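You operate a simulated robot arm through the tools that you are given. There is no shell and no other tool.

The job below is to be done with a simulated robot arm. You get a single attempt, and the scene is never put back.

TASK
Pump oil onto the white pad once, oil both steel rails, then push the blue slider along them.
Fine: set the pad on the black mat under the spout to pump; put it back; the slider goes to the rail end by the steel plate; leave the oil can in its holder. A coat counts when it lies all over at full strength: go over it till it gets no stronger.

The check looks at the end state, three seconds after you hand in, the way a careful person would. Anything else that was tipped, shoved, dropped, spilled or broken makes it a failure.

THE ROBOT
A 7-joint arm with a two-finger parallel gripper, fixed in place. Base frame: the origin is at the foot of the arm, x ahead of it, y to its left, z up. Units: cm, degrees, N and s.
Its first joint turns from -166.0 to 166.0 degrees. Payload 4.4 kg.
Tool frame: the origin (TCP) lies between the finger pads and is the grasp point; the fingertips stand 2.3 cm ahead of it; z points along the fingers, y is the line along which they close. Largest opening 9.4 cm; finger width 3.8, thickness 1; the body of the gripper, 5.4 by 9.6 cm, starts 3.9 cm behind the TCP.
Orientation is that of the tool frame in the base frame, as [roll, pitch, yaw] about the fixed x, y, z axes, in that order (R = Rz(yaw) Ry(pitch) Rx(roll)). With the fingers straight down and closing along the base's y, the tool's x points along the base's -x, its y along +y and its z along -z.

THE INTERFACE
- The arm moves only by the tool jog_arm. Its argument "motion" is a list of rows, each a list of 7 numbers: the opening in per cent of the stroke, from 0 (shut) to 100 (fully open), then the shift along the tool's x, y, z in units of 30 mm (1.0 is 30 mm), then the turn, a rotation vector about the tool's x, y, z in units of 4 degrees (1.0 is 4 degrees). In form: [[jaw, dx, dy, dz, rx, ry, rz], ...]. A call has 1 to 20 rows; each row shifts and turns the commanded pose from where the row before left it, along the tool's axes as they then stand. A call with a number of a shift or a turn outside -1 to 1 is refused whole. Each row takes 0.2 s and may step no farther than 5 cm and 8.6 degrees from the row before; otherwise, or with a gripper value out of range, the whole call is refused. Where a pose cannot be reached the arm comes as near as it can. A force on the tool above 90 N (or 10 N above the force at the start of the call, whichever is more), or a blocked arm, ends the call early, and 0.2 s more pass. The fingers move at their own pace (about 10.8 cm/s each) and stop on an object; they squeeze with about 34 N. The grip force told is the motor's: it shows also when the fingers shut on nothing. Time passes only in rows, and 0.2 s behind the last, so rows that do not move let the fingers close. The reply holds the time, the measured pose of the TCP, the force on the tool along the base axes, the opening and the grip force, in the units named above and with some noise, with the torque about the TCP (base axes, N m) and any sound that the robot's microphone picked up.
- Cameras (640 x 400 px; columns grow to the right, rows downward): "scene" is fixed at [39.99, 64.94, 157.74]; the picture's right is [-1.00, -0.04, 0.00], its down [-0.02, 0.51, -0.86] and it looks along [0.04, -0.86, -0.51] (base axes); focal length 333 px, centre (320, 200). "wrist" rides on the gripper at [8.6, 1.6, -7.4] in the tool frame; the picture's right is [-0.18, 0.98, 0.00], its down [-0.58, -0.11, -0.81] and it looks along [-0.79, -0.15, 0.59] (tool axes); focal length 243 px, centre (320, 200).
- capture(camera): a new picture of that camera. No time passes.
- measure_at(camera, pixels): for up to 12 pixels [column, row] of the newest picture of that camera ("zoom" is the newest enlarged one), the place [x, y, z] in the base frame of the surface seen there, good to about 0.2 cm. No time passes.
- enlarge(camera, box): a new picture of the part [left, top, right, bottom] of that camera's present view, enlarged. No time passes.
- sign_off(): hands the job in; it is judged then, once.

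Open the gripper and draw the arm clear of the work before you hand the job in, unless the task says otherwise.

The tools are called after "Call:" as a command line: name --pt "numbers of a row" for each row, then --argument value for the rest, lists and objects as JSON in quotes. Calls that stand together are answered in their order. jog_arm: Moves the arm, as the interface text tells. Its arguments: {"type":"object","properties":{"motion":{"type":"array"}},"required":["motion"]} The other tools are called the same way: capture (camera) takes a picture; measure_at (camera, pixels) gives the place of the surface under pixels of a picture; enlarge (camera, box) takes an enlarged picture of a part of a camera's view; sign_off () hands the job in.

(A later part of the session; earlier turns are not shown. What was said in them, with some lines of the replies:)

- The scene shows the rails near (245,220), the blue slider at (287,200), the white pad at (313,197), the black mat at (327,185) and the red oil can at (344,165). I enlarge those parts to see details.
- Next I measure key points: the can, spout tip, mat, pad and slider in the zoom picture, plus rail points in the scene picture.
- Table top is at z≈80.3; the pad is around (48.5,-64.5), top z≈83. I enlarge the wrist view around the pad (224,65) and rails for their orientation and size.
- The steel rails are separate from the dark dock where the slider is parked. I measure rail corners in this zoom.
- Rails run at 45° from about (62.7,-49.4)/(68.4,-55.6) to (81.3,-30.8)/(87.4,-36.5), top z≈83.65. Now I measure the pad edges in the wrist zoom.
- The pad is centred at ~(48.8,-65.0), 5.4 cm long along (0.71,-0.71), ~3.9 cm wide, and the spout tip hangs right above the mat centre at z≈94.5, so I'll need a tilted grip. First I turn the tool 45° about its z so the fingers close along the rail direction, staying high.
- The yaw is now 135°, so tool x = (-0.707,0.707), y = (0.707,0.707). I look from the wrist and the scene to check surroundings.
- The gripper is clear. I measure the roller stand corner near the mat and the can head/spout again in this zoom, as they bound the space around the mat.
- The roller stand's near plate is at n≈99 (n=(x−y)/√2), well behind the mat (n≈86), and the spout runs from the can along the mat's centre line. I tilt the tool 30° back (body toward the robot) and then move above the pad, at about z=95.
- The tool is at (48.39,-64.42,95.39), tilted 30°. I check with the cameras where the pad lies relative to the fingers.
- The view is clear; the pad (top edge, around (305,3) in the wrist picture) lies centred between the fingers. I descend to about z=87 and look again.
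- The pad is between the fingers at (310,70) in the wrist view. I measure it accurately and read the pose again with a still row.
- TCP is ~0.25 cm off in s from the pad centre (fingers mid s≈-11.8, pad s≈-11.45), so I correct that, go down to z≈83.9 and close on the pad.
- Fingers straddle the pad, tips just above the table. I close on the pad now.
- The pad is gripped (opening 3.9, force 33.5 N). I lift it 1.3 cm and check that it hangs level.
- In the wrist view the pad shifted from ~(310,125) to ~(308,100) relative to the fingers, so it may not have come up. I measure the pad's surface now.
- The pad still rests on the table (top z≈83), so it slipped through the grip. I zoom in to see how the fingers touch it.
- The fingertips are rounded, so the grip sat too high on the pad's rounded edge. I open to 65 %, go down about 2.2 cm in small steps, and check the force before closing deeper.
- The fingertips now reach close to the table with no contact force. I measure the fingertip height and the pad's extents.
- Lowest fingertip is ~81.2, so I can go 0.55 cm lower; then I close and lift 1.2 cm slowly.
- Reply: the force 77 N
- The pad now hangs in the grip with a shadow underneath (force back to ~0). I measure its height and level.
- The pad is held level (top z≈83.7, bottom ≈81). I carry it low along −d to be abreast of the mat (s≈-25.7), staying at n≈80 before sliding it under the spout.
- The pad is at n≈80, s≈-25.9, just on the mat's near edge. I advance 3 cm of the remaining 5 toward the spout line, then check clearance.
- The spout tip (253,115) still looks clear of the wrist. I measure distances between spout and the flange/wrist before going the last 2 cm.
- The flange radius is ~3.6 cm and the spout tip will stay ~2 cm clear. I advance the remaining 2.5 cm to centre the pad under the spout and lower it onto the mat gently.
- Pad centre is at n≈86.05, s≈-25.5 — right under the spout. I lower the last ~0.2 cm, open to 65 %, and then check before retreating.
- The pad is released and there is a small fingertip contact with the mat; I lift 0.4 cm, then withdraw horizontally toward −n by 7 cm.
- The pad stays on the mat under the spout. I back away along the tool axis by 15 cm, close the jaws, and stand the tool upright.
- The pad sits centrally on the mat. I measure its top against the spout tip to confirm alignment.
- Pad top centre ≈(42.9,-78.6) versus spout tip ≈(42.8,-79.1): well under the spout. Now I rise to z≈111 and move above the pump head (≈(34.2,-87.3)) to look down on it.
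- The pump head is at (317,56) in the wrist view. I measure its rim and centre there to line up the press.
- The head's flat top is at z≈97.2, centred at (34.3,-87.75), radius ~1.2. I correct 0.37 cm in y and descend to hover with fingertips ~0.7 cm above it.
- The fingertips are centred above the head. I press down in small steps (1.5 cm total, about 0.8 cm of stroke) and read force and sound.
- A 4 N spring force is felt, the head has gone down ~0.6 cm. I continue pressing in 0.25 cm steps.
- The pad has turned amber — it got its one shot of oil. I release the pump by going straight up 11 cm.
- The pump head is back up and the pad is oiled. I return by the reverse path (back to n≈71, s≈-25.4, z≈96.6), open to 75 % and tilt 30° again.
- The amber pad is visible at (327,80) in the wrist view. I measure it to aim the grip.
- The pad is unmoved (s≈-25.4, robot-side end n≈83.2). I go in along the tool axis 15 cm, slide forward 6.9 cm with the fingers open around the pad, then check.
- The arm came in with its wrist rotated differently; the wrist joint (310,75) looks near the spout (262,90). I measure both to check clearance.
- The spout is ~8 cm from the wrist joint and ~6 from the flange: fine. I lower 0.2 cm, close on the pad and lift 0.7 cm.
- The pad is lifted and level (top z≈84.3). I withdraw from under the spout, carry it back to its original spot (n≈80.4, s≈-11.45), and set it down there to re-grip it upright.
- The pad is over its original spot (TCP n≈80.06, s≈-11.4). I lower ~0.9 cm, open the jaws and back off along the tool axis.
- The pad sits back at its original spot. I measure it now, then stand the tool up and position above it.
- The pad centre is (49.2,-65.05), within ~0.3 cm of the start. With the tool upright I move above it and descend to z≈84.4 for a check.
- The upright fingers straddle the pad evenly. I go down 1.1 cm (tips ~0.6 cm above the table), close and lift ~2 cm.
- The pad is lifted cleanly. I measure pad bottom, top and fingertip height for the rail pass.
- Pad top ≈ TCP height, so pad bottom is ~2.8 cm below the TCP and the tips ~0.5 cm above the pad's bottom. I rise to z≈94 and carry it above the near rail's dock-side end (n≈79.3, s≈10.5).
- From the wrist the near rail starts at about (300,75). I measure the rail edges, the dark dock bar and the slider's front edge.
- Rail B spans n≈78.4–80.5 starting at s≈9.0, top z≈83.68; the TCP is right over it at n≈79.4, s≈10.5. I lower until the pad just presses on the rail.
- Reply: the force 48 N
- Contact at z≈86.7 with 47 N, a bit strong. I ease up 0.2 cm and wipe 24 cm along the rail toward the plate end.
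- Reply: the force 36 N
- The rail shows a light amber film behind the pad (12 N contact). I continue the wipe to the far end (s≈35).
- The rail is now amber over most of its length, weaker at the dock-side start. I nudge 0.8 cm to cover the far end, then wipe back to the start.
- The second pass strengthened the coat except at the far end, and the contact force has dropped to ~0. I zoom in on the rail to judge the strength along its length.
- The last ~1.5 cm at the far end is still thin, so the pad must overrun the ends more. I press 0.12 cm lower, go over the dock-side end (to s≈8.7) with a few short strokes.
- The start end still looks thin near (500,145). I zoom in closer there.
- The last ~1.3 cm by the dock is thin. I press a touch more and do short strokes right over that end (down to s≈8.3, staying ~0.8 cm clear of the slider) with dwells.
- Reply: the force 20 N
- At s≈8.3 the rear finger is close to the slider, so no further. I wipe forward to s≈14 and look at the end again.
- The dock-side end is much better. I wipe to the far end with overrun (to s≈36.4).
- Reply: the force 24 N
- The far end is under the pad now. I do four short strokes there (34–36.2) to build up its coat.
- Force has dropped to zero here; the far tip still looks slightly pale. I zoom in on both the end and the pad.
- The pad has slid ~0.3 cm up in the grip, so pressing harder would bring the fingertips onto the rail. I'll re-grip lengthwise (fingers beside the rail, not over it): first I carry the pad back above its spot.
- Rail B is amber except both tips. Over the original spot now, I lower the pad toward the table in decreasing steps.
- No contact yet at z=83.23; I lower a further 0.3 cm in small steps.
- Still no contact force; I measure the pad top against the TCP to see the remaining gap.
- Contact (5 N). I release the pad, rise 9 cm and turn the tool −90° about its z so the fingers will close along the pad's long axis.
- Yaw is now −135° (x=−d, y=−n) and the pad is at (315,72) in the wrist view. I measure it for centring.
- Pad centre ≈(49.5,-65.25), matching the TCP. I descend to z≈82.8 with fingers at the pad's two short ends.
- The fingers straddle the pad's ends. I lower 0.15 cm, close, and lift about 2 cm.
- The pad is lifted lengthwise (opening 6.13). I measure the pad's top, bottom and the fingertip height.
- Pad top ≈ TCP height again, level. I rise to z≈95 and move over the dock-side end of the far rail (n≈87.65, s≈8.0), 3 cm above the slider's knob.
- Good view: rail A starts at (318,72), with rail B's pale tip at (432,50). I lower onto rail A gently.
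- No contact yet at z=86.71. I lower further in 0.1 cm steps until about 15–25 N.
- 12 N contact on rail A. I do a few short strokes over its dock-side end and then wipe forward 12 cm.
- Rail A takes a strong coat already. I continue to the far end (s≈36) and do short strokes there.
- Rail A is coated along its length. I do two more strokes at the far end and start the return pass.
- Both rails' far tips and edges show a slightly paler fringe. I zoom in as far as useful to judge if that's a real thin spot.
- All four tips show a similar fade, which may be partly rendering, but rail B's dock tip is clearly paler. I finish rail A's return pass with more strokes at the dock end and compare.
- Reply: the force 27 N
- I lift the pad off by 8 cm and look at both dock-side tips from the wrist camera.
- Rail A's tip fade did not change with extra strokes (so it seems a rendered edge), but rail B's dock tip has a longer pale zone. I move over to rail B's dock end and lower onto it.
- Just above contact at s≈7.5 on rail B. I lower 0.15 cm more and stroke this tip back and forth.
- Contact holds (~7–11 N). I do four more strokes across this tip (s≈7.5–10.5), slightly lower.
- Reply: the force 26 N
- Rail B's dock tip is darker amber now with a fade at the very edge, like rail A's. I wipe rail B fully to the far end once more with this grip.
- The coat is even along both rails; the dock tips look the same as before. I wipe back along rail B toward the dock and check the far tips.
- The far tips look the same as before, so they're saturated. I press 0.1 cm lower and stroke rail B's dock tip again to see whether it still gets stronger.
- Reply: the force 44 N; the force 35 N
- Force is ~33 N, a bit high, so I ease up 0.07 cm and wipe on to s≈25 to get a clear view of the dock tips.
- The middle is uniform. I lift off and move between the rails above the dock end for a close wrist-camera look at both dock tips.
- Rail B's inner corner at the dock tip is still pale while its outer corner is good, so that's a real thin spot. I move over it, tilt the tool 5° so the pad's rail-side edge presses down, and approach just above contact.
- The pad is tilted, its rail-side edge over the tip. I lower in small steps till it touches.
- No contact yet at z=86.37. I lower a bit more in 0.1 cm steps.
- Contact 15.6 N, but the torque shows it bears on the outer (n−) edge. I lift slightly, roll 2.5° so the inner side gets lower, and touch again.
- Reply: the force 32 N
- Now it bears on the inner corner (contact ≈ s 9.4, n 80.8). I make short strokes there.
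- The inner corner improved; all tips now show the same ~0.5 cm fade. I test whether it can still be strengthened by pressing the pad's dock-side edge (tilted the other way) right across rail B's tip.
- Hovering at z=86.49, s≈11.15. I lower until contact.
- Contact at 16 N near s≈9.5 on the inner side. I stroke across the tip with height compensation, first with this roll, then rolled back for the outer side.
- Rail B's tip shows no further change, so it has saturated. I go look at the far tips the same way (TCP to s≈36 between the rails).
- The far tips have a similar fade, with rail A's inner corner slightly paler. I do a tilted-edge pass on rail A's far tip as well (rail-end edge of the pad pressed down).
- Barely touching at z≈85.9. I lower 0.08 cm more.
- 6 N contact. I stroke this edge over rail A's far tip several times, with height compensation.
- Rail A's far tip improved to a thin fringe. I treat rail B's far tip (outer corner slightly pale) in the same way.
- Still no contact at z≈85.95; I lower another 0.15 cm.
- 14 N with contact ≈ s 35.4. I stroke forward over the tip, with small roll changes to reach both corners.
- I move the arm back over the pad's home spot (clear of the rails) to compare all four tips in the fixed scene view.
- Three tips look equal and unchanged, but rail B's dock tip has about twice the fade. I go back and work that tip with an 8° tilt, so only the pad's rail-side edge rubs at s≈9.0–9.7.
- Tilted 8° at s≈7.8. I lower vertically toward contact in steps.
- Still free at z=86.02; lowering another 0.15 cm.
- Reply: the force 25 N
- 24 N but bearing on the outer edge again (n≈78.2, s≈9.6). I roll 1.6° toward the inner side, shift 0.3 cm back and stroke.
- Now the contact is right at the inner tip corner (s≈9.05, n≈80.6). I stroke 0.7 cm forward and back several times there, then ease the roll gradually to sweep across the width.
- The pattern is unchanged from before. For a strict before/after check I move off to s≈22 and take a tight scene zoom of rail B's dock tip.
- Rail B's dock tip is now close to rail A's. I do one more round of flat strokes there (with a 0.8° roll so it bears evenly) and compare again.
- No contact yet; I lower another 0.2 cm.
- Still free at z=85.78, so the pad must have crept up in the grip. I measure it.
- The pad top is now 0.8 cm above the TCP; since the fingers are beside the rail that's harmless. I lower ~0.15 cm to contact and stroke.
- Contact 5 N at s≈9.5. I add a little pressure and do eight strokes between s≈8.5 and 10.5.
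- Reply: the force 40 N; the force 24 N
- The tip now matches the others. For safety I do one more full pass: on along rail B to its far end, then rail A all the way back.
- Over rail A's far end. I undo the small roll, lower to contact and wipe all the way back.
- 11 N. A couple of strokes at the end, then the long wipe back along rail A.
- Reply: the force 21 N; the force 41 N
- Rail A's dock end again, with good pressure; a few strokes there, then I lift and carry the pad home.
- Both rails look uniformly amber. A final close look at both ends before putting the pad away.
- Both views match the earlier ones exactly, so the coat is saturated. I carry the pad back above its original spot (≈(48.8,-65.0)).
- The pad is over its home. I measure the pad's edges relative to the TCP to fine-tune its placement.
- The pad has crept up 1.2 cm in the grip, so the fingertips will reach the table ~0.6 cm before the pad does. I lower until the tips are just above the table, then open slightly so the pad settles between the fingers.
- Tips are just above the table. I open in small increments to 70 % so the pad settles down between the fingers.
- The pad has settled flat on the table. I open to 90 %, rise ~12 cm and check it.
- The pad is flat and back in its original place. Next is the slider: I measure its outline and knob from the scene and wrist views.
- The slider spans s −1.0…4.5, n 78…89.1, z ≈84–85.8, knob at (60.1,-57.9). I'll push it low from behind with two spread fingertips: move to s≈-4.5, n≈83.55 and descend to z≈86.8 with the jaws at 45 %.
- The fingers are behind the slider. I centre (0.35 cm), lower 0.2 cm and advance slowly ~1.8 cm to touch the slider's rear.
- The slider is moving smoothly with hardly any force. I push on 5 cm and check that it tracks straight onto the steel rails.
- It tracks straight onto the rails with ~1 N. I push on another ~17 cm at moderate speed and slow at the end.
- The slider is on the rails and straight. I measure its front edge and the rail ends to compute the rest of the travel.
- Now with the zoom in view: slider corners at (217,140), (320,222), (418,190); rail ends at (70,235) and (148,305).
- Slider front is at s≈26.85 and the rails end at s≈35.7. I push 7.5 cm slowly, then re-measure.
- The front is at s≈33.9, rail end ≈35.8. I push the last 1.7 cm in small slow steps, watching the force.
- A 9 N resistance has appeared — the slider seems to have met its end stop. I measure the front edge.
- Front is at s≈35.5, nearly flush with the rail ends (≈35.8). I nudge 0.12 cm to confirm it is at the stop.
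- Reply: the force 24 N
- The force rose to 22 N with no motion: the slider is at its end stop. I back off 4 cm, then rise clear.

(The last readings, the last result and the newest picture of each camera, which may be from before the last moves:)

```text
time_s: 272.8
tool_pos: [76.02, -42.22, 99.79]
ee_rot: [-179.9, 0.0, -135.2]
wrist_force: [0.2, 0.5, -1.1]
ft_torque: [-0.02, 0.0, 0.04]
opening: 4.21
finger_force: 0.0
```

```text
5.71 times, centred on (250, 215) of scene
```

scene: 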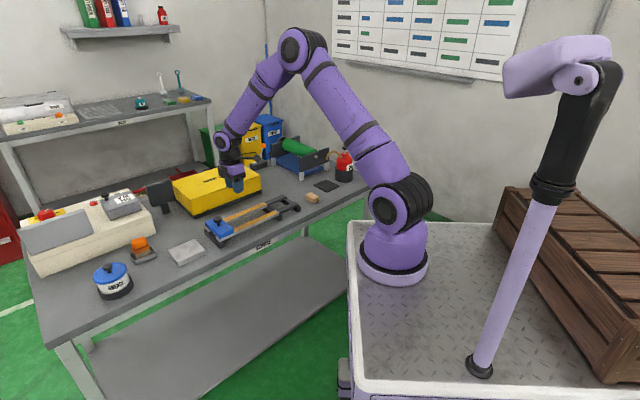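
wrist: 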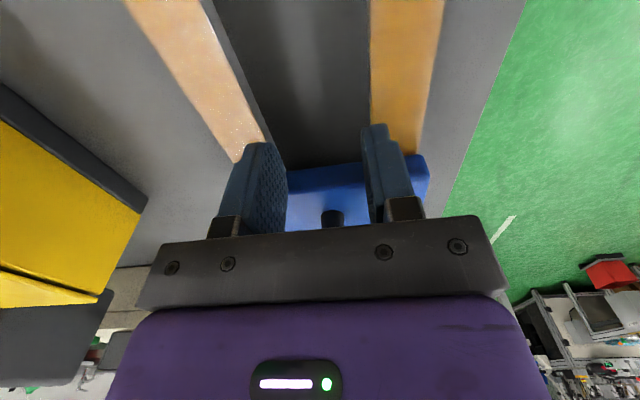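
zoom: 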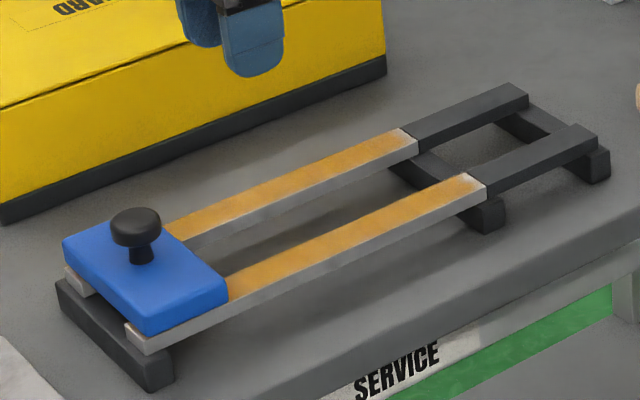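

The slider sits at the plate end. With the slider away, I take the same tight zoom of the dock tips again to double-check rail B's tip coat.

Call:
enlarge --camera "scene" --box '[266, 202, 286, 216]'

Call:
enlarge --camera "scene" --box '[252, 196, 282, 218]'

Call:
measure_at --camera "zoom" --pixels '[[300, 120], [250, 145], [490, 245], [440, 265], [400, 80], [590, 200]]'

```text
16.00 times, centred on (276, 209) of scene
```

zoom: 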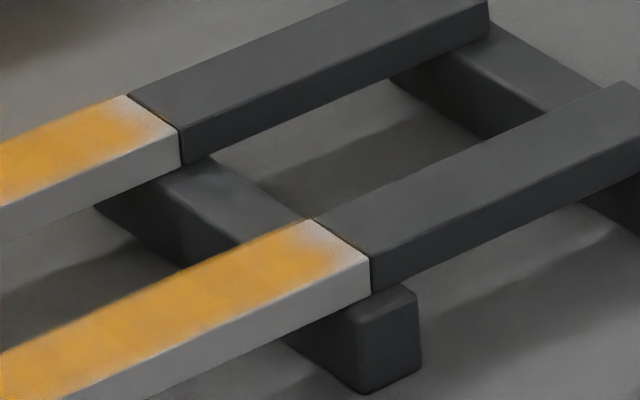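

```text
16.00 times, centred on (267, 207) of scene
```

zoom: 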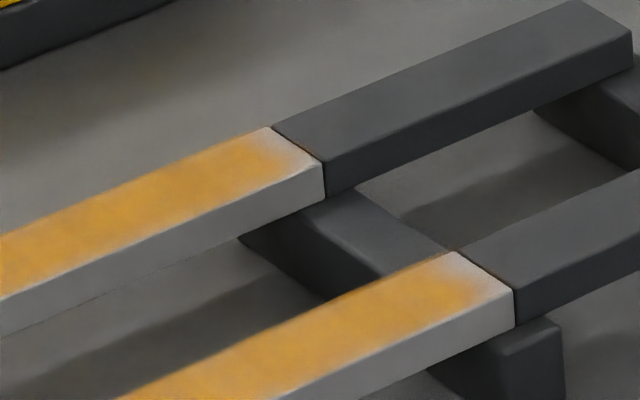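

```text
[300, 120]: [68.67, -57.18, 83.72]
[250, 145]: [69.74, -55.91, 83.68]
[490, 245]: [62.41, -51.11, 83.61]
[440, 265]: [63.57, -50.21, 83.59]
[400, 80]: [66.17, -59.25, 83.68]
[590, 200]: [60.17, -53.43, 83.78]
```

Rail B's tip fade is still ~0.3 cm longer than rail A's. With the dock now free I can do full wiping passes through that joint, so I fetch the pad once more.

Call:
jog_arm --pt "90 0.84 0.0786 0 0 0 0" --pt "90 0.84 0.0786 0 0 0 0" --pt "90 0.84 0.0786 0 0 0 0" --pt "90 0.84 0.0786 0 0 0 0" --pt "90 0.84 0.0786 0 0 0 0" --pt "90 0.84 0.0786 0 0 0 0" --pt "90 0.84 0.0786 0 0 0 0" --pt "90 0.84 0.0786 0 0 0 0" --pt "90 0.84 0.0786 0 0 0 0" --pt "90 0.84 0.0786 0 0 0 0" --pt "90 0.84 0.0786 0 0 0 0" --pt "90 0.84 0.0786 0 0 0 0" --pt "90 0.84 0.0786 0 0 0 0" --pt "90 0.84 0.0786 0 0 0 0" --pt "90 0 0 0.8 0 0 0" --pt "90 0 0 0.8 0 0 0" --pt "90 0 0 0 0 0 0"

Call:
capture --camera "wrist"

Call:
enlarge --camera "scene" --box '[280, 150, 350, 210]'

```text
time_s: 276.4
tool_pos: [48.91, -64.5, 95.12]
ee_rot: [180.0, 0.0, -135.0]
wrist_force: [-0.3, 0.5, 0.3]
ft_torque: [0.0, -0.02, 0.02]
opening: 8.48
finger_force: 0.0
```

```text
taken
```

wrist: 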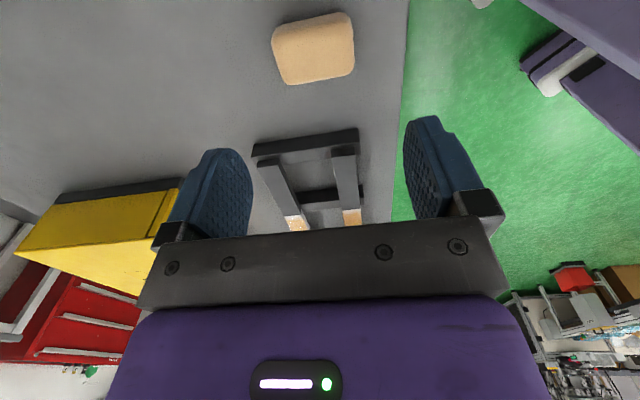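

```text
6.67 times, centred on (315, 180) of scene
```

zoom: 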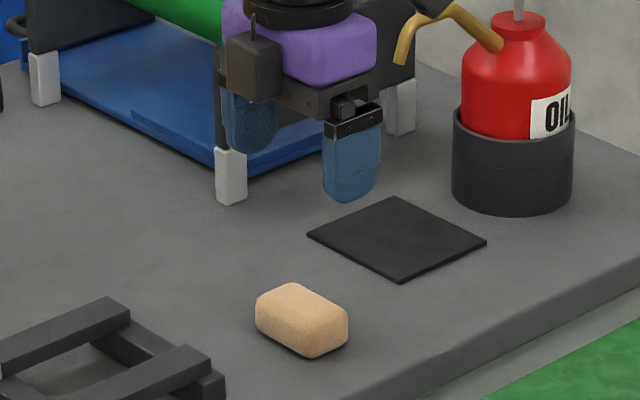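

Call:
measure_at --camera "zoom" --pixels '[[257, 310], [347, 335], [302, 355], [293, 285], [300, 315], [258, 300], [345, 318], [302, 335]]'

Call:
measure_at --camera "wrist" --pixels '[[275, 40], [285, 82], [352, 65], [347, 15], [312, 48], [318, 80], [310, 20], [278, 60], [352, 45]]'

```text
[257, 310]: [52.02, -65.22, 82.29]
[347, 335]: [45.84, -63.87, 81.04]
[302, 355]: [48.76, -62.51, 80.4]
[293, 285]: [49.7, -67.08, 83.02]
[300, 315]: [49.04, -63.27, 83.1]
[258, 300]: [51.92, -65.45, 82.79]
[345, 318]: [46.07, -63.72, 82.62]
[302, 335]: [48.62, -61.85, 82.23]
```

```text
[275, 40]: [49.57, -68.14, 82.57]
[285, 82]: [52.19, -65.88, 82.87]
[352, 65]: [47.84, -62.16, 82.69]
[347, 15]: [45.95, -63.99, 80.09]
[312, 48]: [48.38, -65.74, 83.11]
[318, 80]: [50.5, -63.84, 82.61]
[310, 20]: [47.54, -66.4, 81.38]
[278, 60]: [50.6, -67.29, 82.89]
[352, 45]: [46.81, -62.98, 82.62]
```

Pad centre ≈(49.1,-64.85). I centre on it, descend and grip it lengthwise again.

Call:
jog_arm --pt "90 0.043 -0.1 0 0 0 0" --pt "90 0 0 0.85 0 0 0" --pt "90 0 0 0.85 0 0 0" --pt "90 0 0 0.85 0 0 0" --pt "90 0 0 0.85 0 0 0" --pt "90 0 0 0.5 0 0 0" --pt "90 0 0 0.14 0 0 0" --pt "90 0 0 0.04 0 0 0" --pt "90 0 0 0 0 0 0"

Call:
capture --camera "wrist"

```text
time_s: 278.4
tool_pos: [48.99, -64.83, 82.87]
ee_rot: [180.0, 0.0, -135.1]
wrist_force: [0.6, 0.6, 0.4]
ft_torque: [0.0, 0.01, -0.05]
opening: 8.46
finger_force: 0.0
```

```text
taken
```

wrist: 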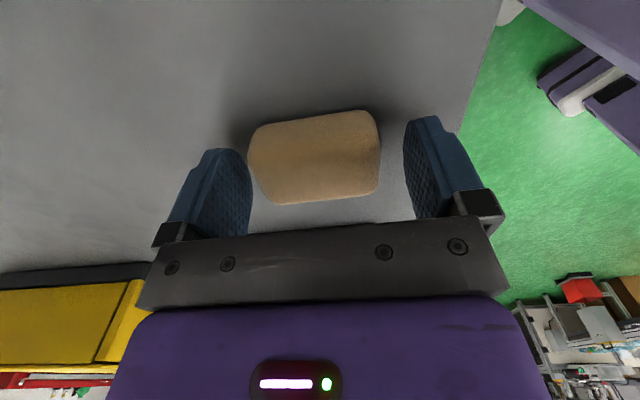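

The pad is between the fingers. I close and lift it to about z=90.

Call:
jog_arm --pt "75 0 0 0 0 0 0" --pt "60 0 0 0 0 0 0" --pt "0 0 0 0 0 0 0" --pt "0 0 0 0 0 0 0" --pt "0 0 0 0 0 0 0" --pt "0 0 0 -0.05 0 0 0" --pt "0 0 0 -0.1 0 0 0" --pt "0 0 0 -0.3 0 0 0" --pt "0 0 0 -0.8 0 0 0" --pt "0 0 0 -0.8 0 0 0" --pt "0 0 0 0 0 0 0"

Call:
capture --camera "wrist"

Call:
measure_at --camera "wrist" --pixels '[[315, 140], [320, 165], [325, 190], [280, 170], [365, 160], [255, 165], [375, 150]]'

```text
time_s: 280.8
tool_pos: [48.91, -64.78, 89.33]
ee_rot: [180.0, 0.1, -135.0]
wrist_force: [-0.2, -0.7, -0.4]
ft_torque: [0.02, -0.04, 0.0]
opening: 6.09
finger_force: 33.9
```

```text
taken
```

wrist: 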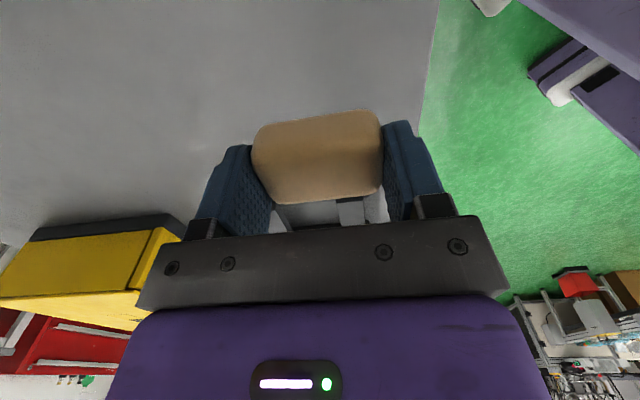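

```text
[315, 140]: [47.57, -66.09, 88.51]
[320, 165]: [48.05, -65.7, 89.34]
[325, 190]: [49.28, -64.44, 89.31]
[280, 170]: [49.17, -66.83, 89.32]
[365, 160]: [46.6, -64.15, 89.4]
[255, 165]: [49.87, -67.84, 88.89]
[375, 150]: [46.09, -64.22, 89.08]
```

The pad is level in the grip. I carry it low over to rail B at s≈12 and lower onto it.

Call:
jog_arm --pt "0 -0.859 0.039 0 0 0 0" --pt "0 -0.859 0.039 0 0 0 0" --pt "0 -0.859 0.039 0 0 0 0" --pt "0 -0.859 0.039 0 0 0 0" --pt "0 -0.859 0.039 0 0 0 0" --pt "0 -0.859 0.039 0 0 0 0" --pt "0 -0.859 0.039 0 0 0 0" --pt "0 -0.859 0.039 0 0 0 0" --pt "0 -0.859 0.039 0 0 0 0" --pt "0 0 0 0.5 0 0 0" --pt "0 0 0 0.3 0 0 0" --pt "0 0 0 0.08 0 0 0" --pt "0 0 0 0.04 0 0 0" --pt "0 0 0 0 0 0 0"

```text
time_s: 283.8
tool_pos: [64.53, -48.13, 86.52]
ee_rot: [-179.9, 0.0, -135.1]
wrist_force: [-7.1, 1.4, 37.3]
ft_torque: [0.13, 0.27, 0.0]
opening: 6.09
finger_force: 34.2
```

37 N contact at s≈11.6. I ease slightly and make full passes through the joint (s≈6.5 ↔ 12).

Call:
jog_arm --pt "0 0 0.08 -0.02 0 0 0" --pt "0 0.34 0 0 0 0 0" --pt "0 0.34 0 0 0 0 0" --pt "0 0.34 0 0 0 0 0" --pt "0 0.34 0 0 0 0 0" --pt "0 0.34 0 0 0 0 0" --pt "0 -0.34 0 0 0 0 0" --pt "0 -0.34 0 0 0 0 0" --pt "0 -0.34 0 0 0 0 0" --pt "0 -0.34 0 0 0 0 0" --pt "0 -0.34 0 0 0 0 0" --pt "0 0.34 0 0 0 0 0" --pt "0 0.34 0 0 0 0 0" --pt "0 0.34 0 0 0 0 0" --pt "0 0.34 0 0 0 0 0" --pt "0 0.34 0 0 0 0 0" --pt "0 0 0 0 0 0 0"

Call:
enlarge --camera "scene" --box '[266, 202, 286, 216]'

Call:
capture --camera "wrist"

```text
time_s: 287.4
tool_pos: [60.78, -51.32, 86.35]
ee_rot: [-180.0, 0.0, -135.1]
wrist_force: [-0.3, 1.1, -0.9]
ft_torque: [-0.01, 0.02, -0.02]
opening: 6.09
finger_force: 33.5
```

```text
16.00 times, centred on (276, 209) of scene
```

zoom: 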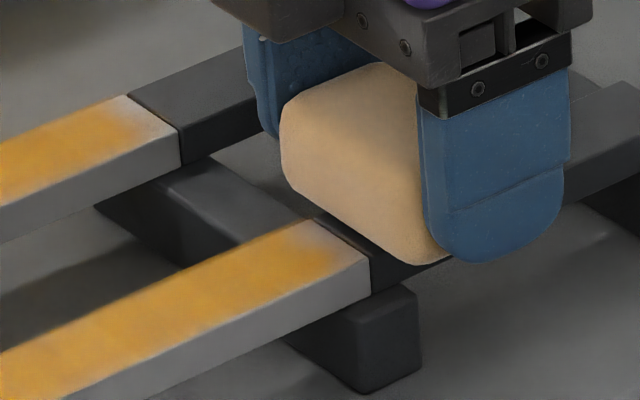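

```text
taken
```

wrist: 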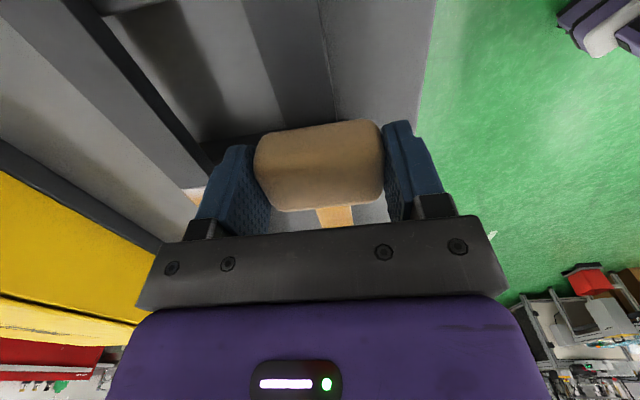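

The tip's look is unchanged after those passes. One last pass with a bit more pressure through the joint, then a final comparison.

Call:
jog_arm --pt "0 -0.3 0 0.03 0 0 0" --pt "0 -0.3 0 0.01 0 0 0" --pt "0 -0.3 0 0 0 0 0" --pt "0 -0.3 0 0 0 0 0" --pt "0 -0.3 0 0 0 0 0" --pt "0 0.3 0 0 0 0 0" --pt "0 0.3 0 0 0 0 0" --pt "0 0.3 0 0 0 0 0" --pt "0 0.3 0 0 0 0 0" --pt "0 -0.3 0 0 0 0 0" --pt "0 -0.3 0 0 0 0 0" --pt "0 -0.3 0 0 0 0 0" --pt "0 -0.3 0 0 0 0 0" --pt "0 0.3 0 0 0 0 0" --pt "0 0.3 0 0 0 0 0" --pt "0 0.3 0 0 0 0 0" --pt "0 0.3 0 0 0 0 0" --pt "0 0.3 0 0 0 0 0" --pt "0 0 0 0 0 0 0"

Call:
jog_arm --pt "0 0 0 -0.3 0 0 0" --pt "0 0 0 -0.8 0 0 0" --pt "0 0.5 0 -0.5 0 0 0" --pt "0 0.85 0 0 0 0 0" --pt "0 0.85 0 0 0 0 0" --pt "0 0 0 0 0 0 0"

Call:
enlarge --camera "scene" --box '[266, 202, 286, 216]'

Call:
enlarge --camera "scene" --box '[195, 180, 305, 250]'

```text
time_s: 291.4
tool_pos: [60.74, -51.38, 86.29]
ee_rot: [180.0, 0.1, -135.1]
wrist_force: [-0.4, 0.5, -0.6]
ft_torque: [0.0, 0.02, -0.04]
opening: 6.09
finger_force: 34.5
```

```text
time_s: 292.8
tool_pos: [55.93, -55.95, 91.07]
ee_rot: [-179.9, 0.0, -135.1]
wrist_force: [1.4, -0.2, -0.8]
ft_torque: [0.0, 0.0, 0.0]
opening: 6.13
finger_force: 33.7
```

```text
16.00 times, centred on (276, 209) of scene
```

zoom: 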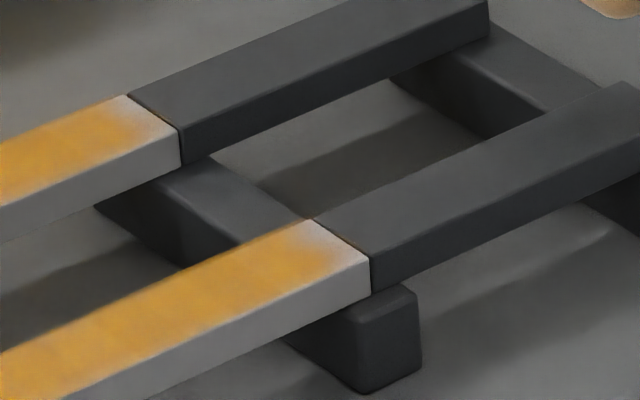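

```text
5.71 times, centred on (250, 215) of scene
```

zoom: 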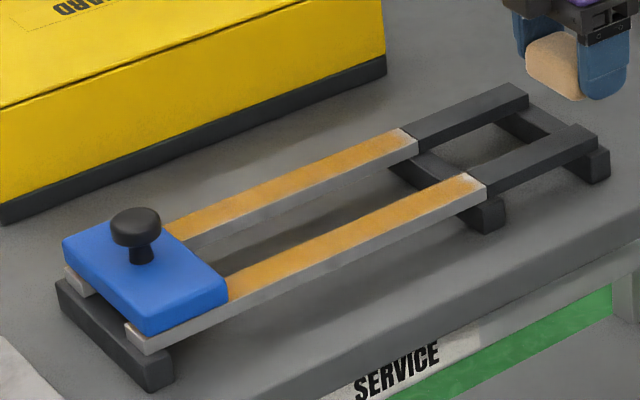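

The picture is identical to the previous ones: the coat gets no stronger. I carry the pad home and lower it to its original spot.

Call:
jog_arm --pt "0 0.767 -0.089 0 0 0 0" --pt "0 0.767 -0.089 0 0 0 0" --pt "0 0.767 -0.089 0 0 0 0" --pt "0 0.767 -0.089 0 0 0 0" --pt "0 0.767 -0.089 0 0 0 0" --pt "0 0 0 0.8 0 0 0" --pt "0 0 0 0.8 0 0 0" --pt "0 0 0 0.7 0 0 0" --pt "0 0 0 0.3 0 0 0" --pt "0 0 0 0.05 0 0 0" --pt "0 0 0 0 0 0 0"

Call:
capture --camera "wrist"

Call:
measure_at --camera "wrist" --pixels '[[320, 165], [325, 190], [280, 170], [365, 160], [315, 140]]'

```text
time_s: 295.2
tool_pos: [48.94, -64.96, 83.24]
ee_rot: [-180.0, 0.1, -135.1]
wrist_force: [-0.6, -0.2, 0.1]
ft_torque: [-0.01, -0.03, -0.02]
opening: 6.12
finger_force: 34.3
```

```text
taken
```

wrist: 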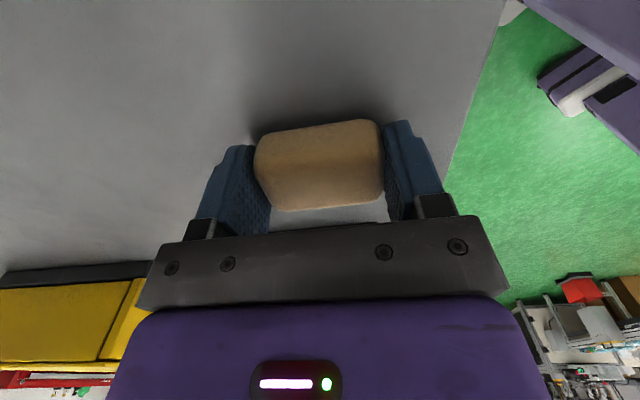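

```text
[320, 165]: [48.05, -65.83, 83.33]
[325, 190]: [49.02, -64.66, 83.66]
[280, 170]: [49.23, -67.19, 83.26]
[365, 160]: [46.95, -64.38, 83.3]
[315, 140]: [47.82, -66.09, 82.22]
```

The pad bottom is ~0.4 cm above the table. I lower 0.35 cm and release gently.

Call:
jog_arm --pt "0 0 0 0.06 0 0 0" --pt "0 0 0 0.05 0 0 0" --pt "0 0 0 0 0 0 0"

Call:
jog_arm --pt "66 0 0 0 0 0 0" --pt "68 0 0 0 0 0 0" --pt "70 0 0 0 0 0 0" --pt "75 0 0 0 0 0 0" --pt "90 0 0 0 0 0 0" --pt "90 0 0 0 0 0 0" --pt "90 0 0 -0.2 0 0 0" --pt "90 0 0 -0.6 0 0 0" --pt "90 0 0 -0.9 0 0 0" --pt "90 0 0 -0.9 0 0 0" --pt "90 0 0 -0.9 0 0 0" --pt "90 0 0 -0.9 0 0 0" --pt "90 0 0 -0.9 0 0 0" --pt "90 0 0 0 0 0 0"

Call:
capture --camera "wrist"

Call:
enlarge --camera "scene" --box '[270, 130, 370, 210]'

```text
time_s: 296.0
tool_pos: [48.86, -65.0, 82.75]
ee_rot: [-180.0, 0.0, -135.1]
wrist_force: [-0.5, 0.2, 0.0]
ft_torque: [0.02, -0.03, 0.0]
opening: 6.08
finger_force: 34.5
```

```text
time_s: 299.0
tool_pos: [49.23, -64.99, 98.74]
ee_rot: [-179.9, 0.0, -135.2]
wrist_force: [0.0, 0.2, 0.3]
ft_torque: [0.01, 0.02, 0.05]
opening: 8.47
finger_force: 0.1
```

```text
taken
```

wrist: 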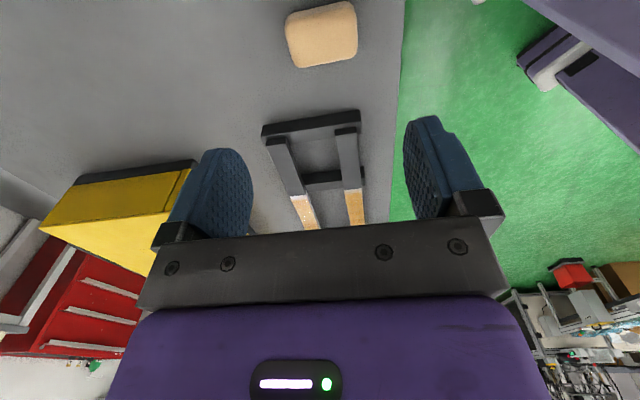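

```text
5.00 times, centred on (320, 170) of scene
```

zoom: 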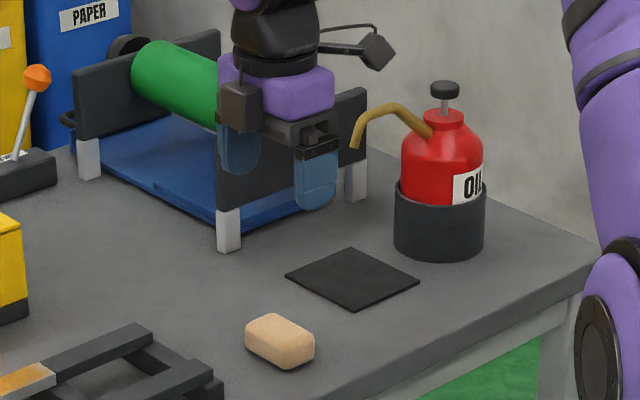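

Pad, mat (same pixels as at the start) and oil can are all in place. I raise the arm and draw it back toward the robot, gripper open.

Call:
jog_arm --pt "100 0 0 -0.9 0 0 0" --pt "100 0 0 -0.9 0 0 0" --pt "100 0 0 -0.9 0 0 0" --pt "100 0 0 -0.9 0 0 0" --pt "100 0 0 -0.9 0 0 0" --pt "100 0 0.8 -0.2 0 0 0" --pt "100 0 0.8 0 0 0 0" --pt "100 0 0.8 0 0 0 0" --pt "100 0 0.8 0 0 0 0" --pt "100 0 0.8 0 0 0 0" --pt "100 0 0 0 0 0 0"

Call:
capture --camera "scene"

Call:
enlarge --camera "scene" --box '[190, 130, 390, 255]'

Call:
capture --camera "wrist"

```text
time_s: 301.4
tool_pos: [40.44, -56.52, 112.79]
ee_rot: [179.8, 0.0, -135.2]
wrist_force: [0.3, 1.0, -0.6]
ft_torque: [0.0, 0.01, 0.02]
opening: 9.37
finger_force: 0.1
```

```text
taken
```

scene: 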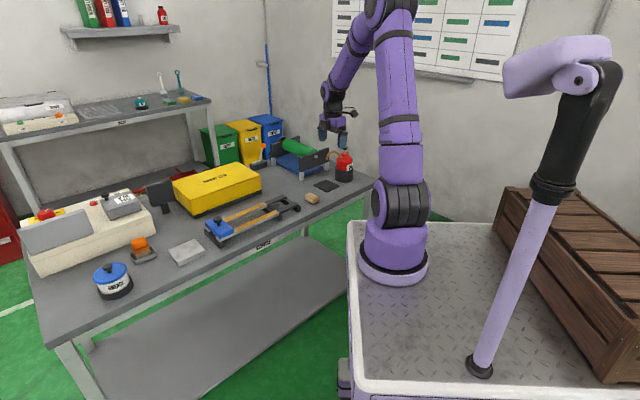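

```text
3.20 times, centred on (290, 192) of scene
```

zoom: 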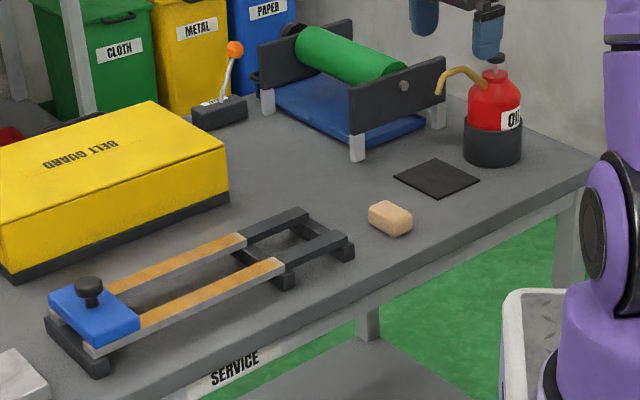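

```text
taken
```

wrist: 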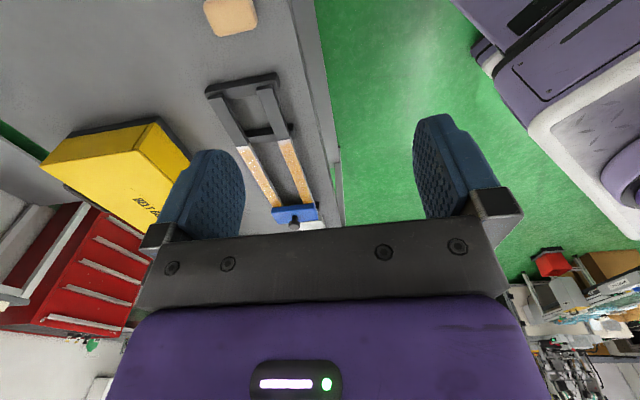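

Everything is as wanted: both rails amber, the slider at the plate end against its stop, the pad back at its place, the mat and oil can undisturbed, the arm clear and open. I hand the job in.

Call:
sign_off

```text
The job is handed in.
```

The job is done and handed in; I don't have the verdict of the check.

- **Oil:** I set the pad on the mat under the spout and pumped once. The pad turned amber, and the oil can stayed in its holder.
- **Rails:** Both rails are coated along their whole length. I kept going over them until pictures before and after more wiping looked the same. All four tips keep a short paler edge of roughly 0.5 cm that never got darker. The slider-side tip of the near rail is the palest. I take this to be how the coat is drawn, but I can't prove it isn't a thin spot.
- **Slider:** It slid easily to the end by the steel plate and met a stop there. Its front edge is about 0.3 cm short of the rail ends.
- **Pad:** It is back in its original spot, within about 0.5 cm. While rubbing, it crept up in the grip, so when I first put it back it dropped about 0.6 cm and landed flat. After pushing the slider I fetched the pad for one more pass on the near rail, then set it back in the same place.

In the last pictures nothing else had moved. The gripper is open and the arm is clear of the work.
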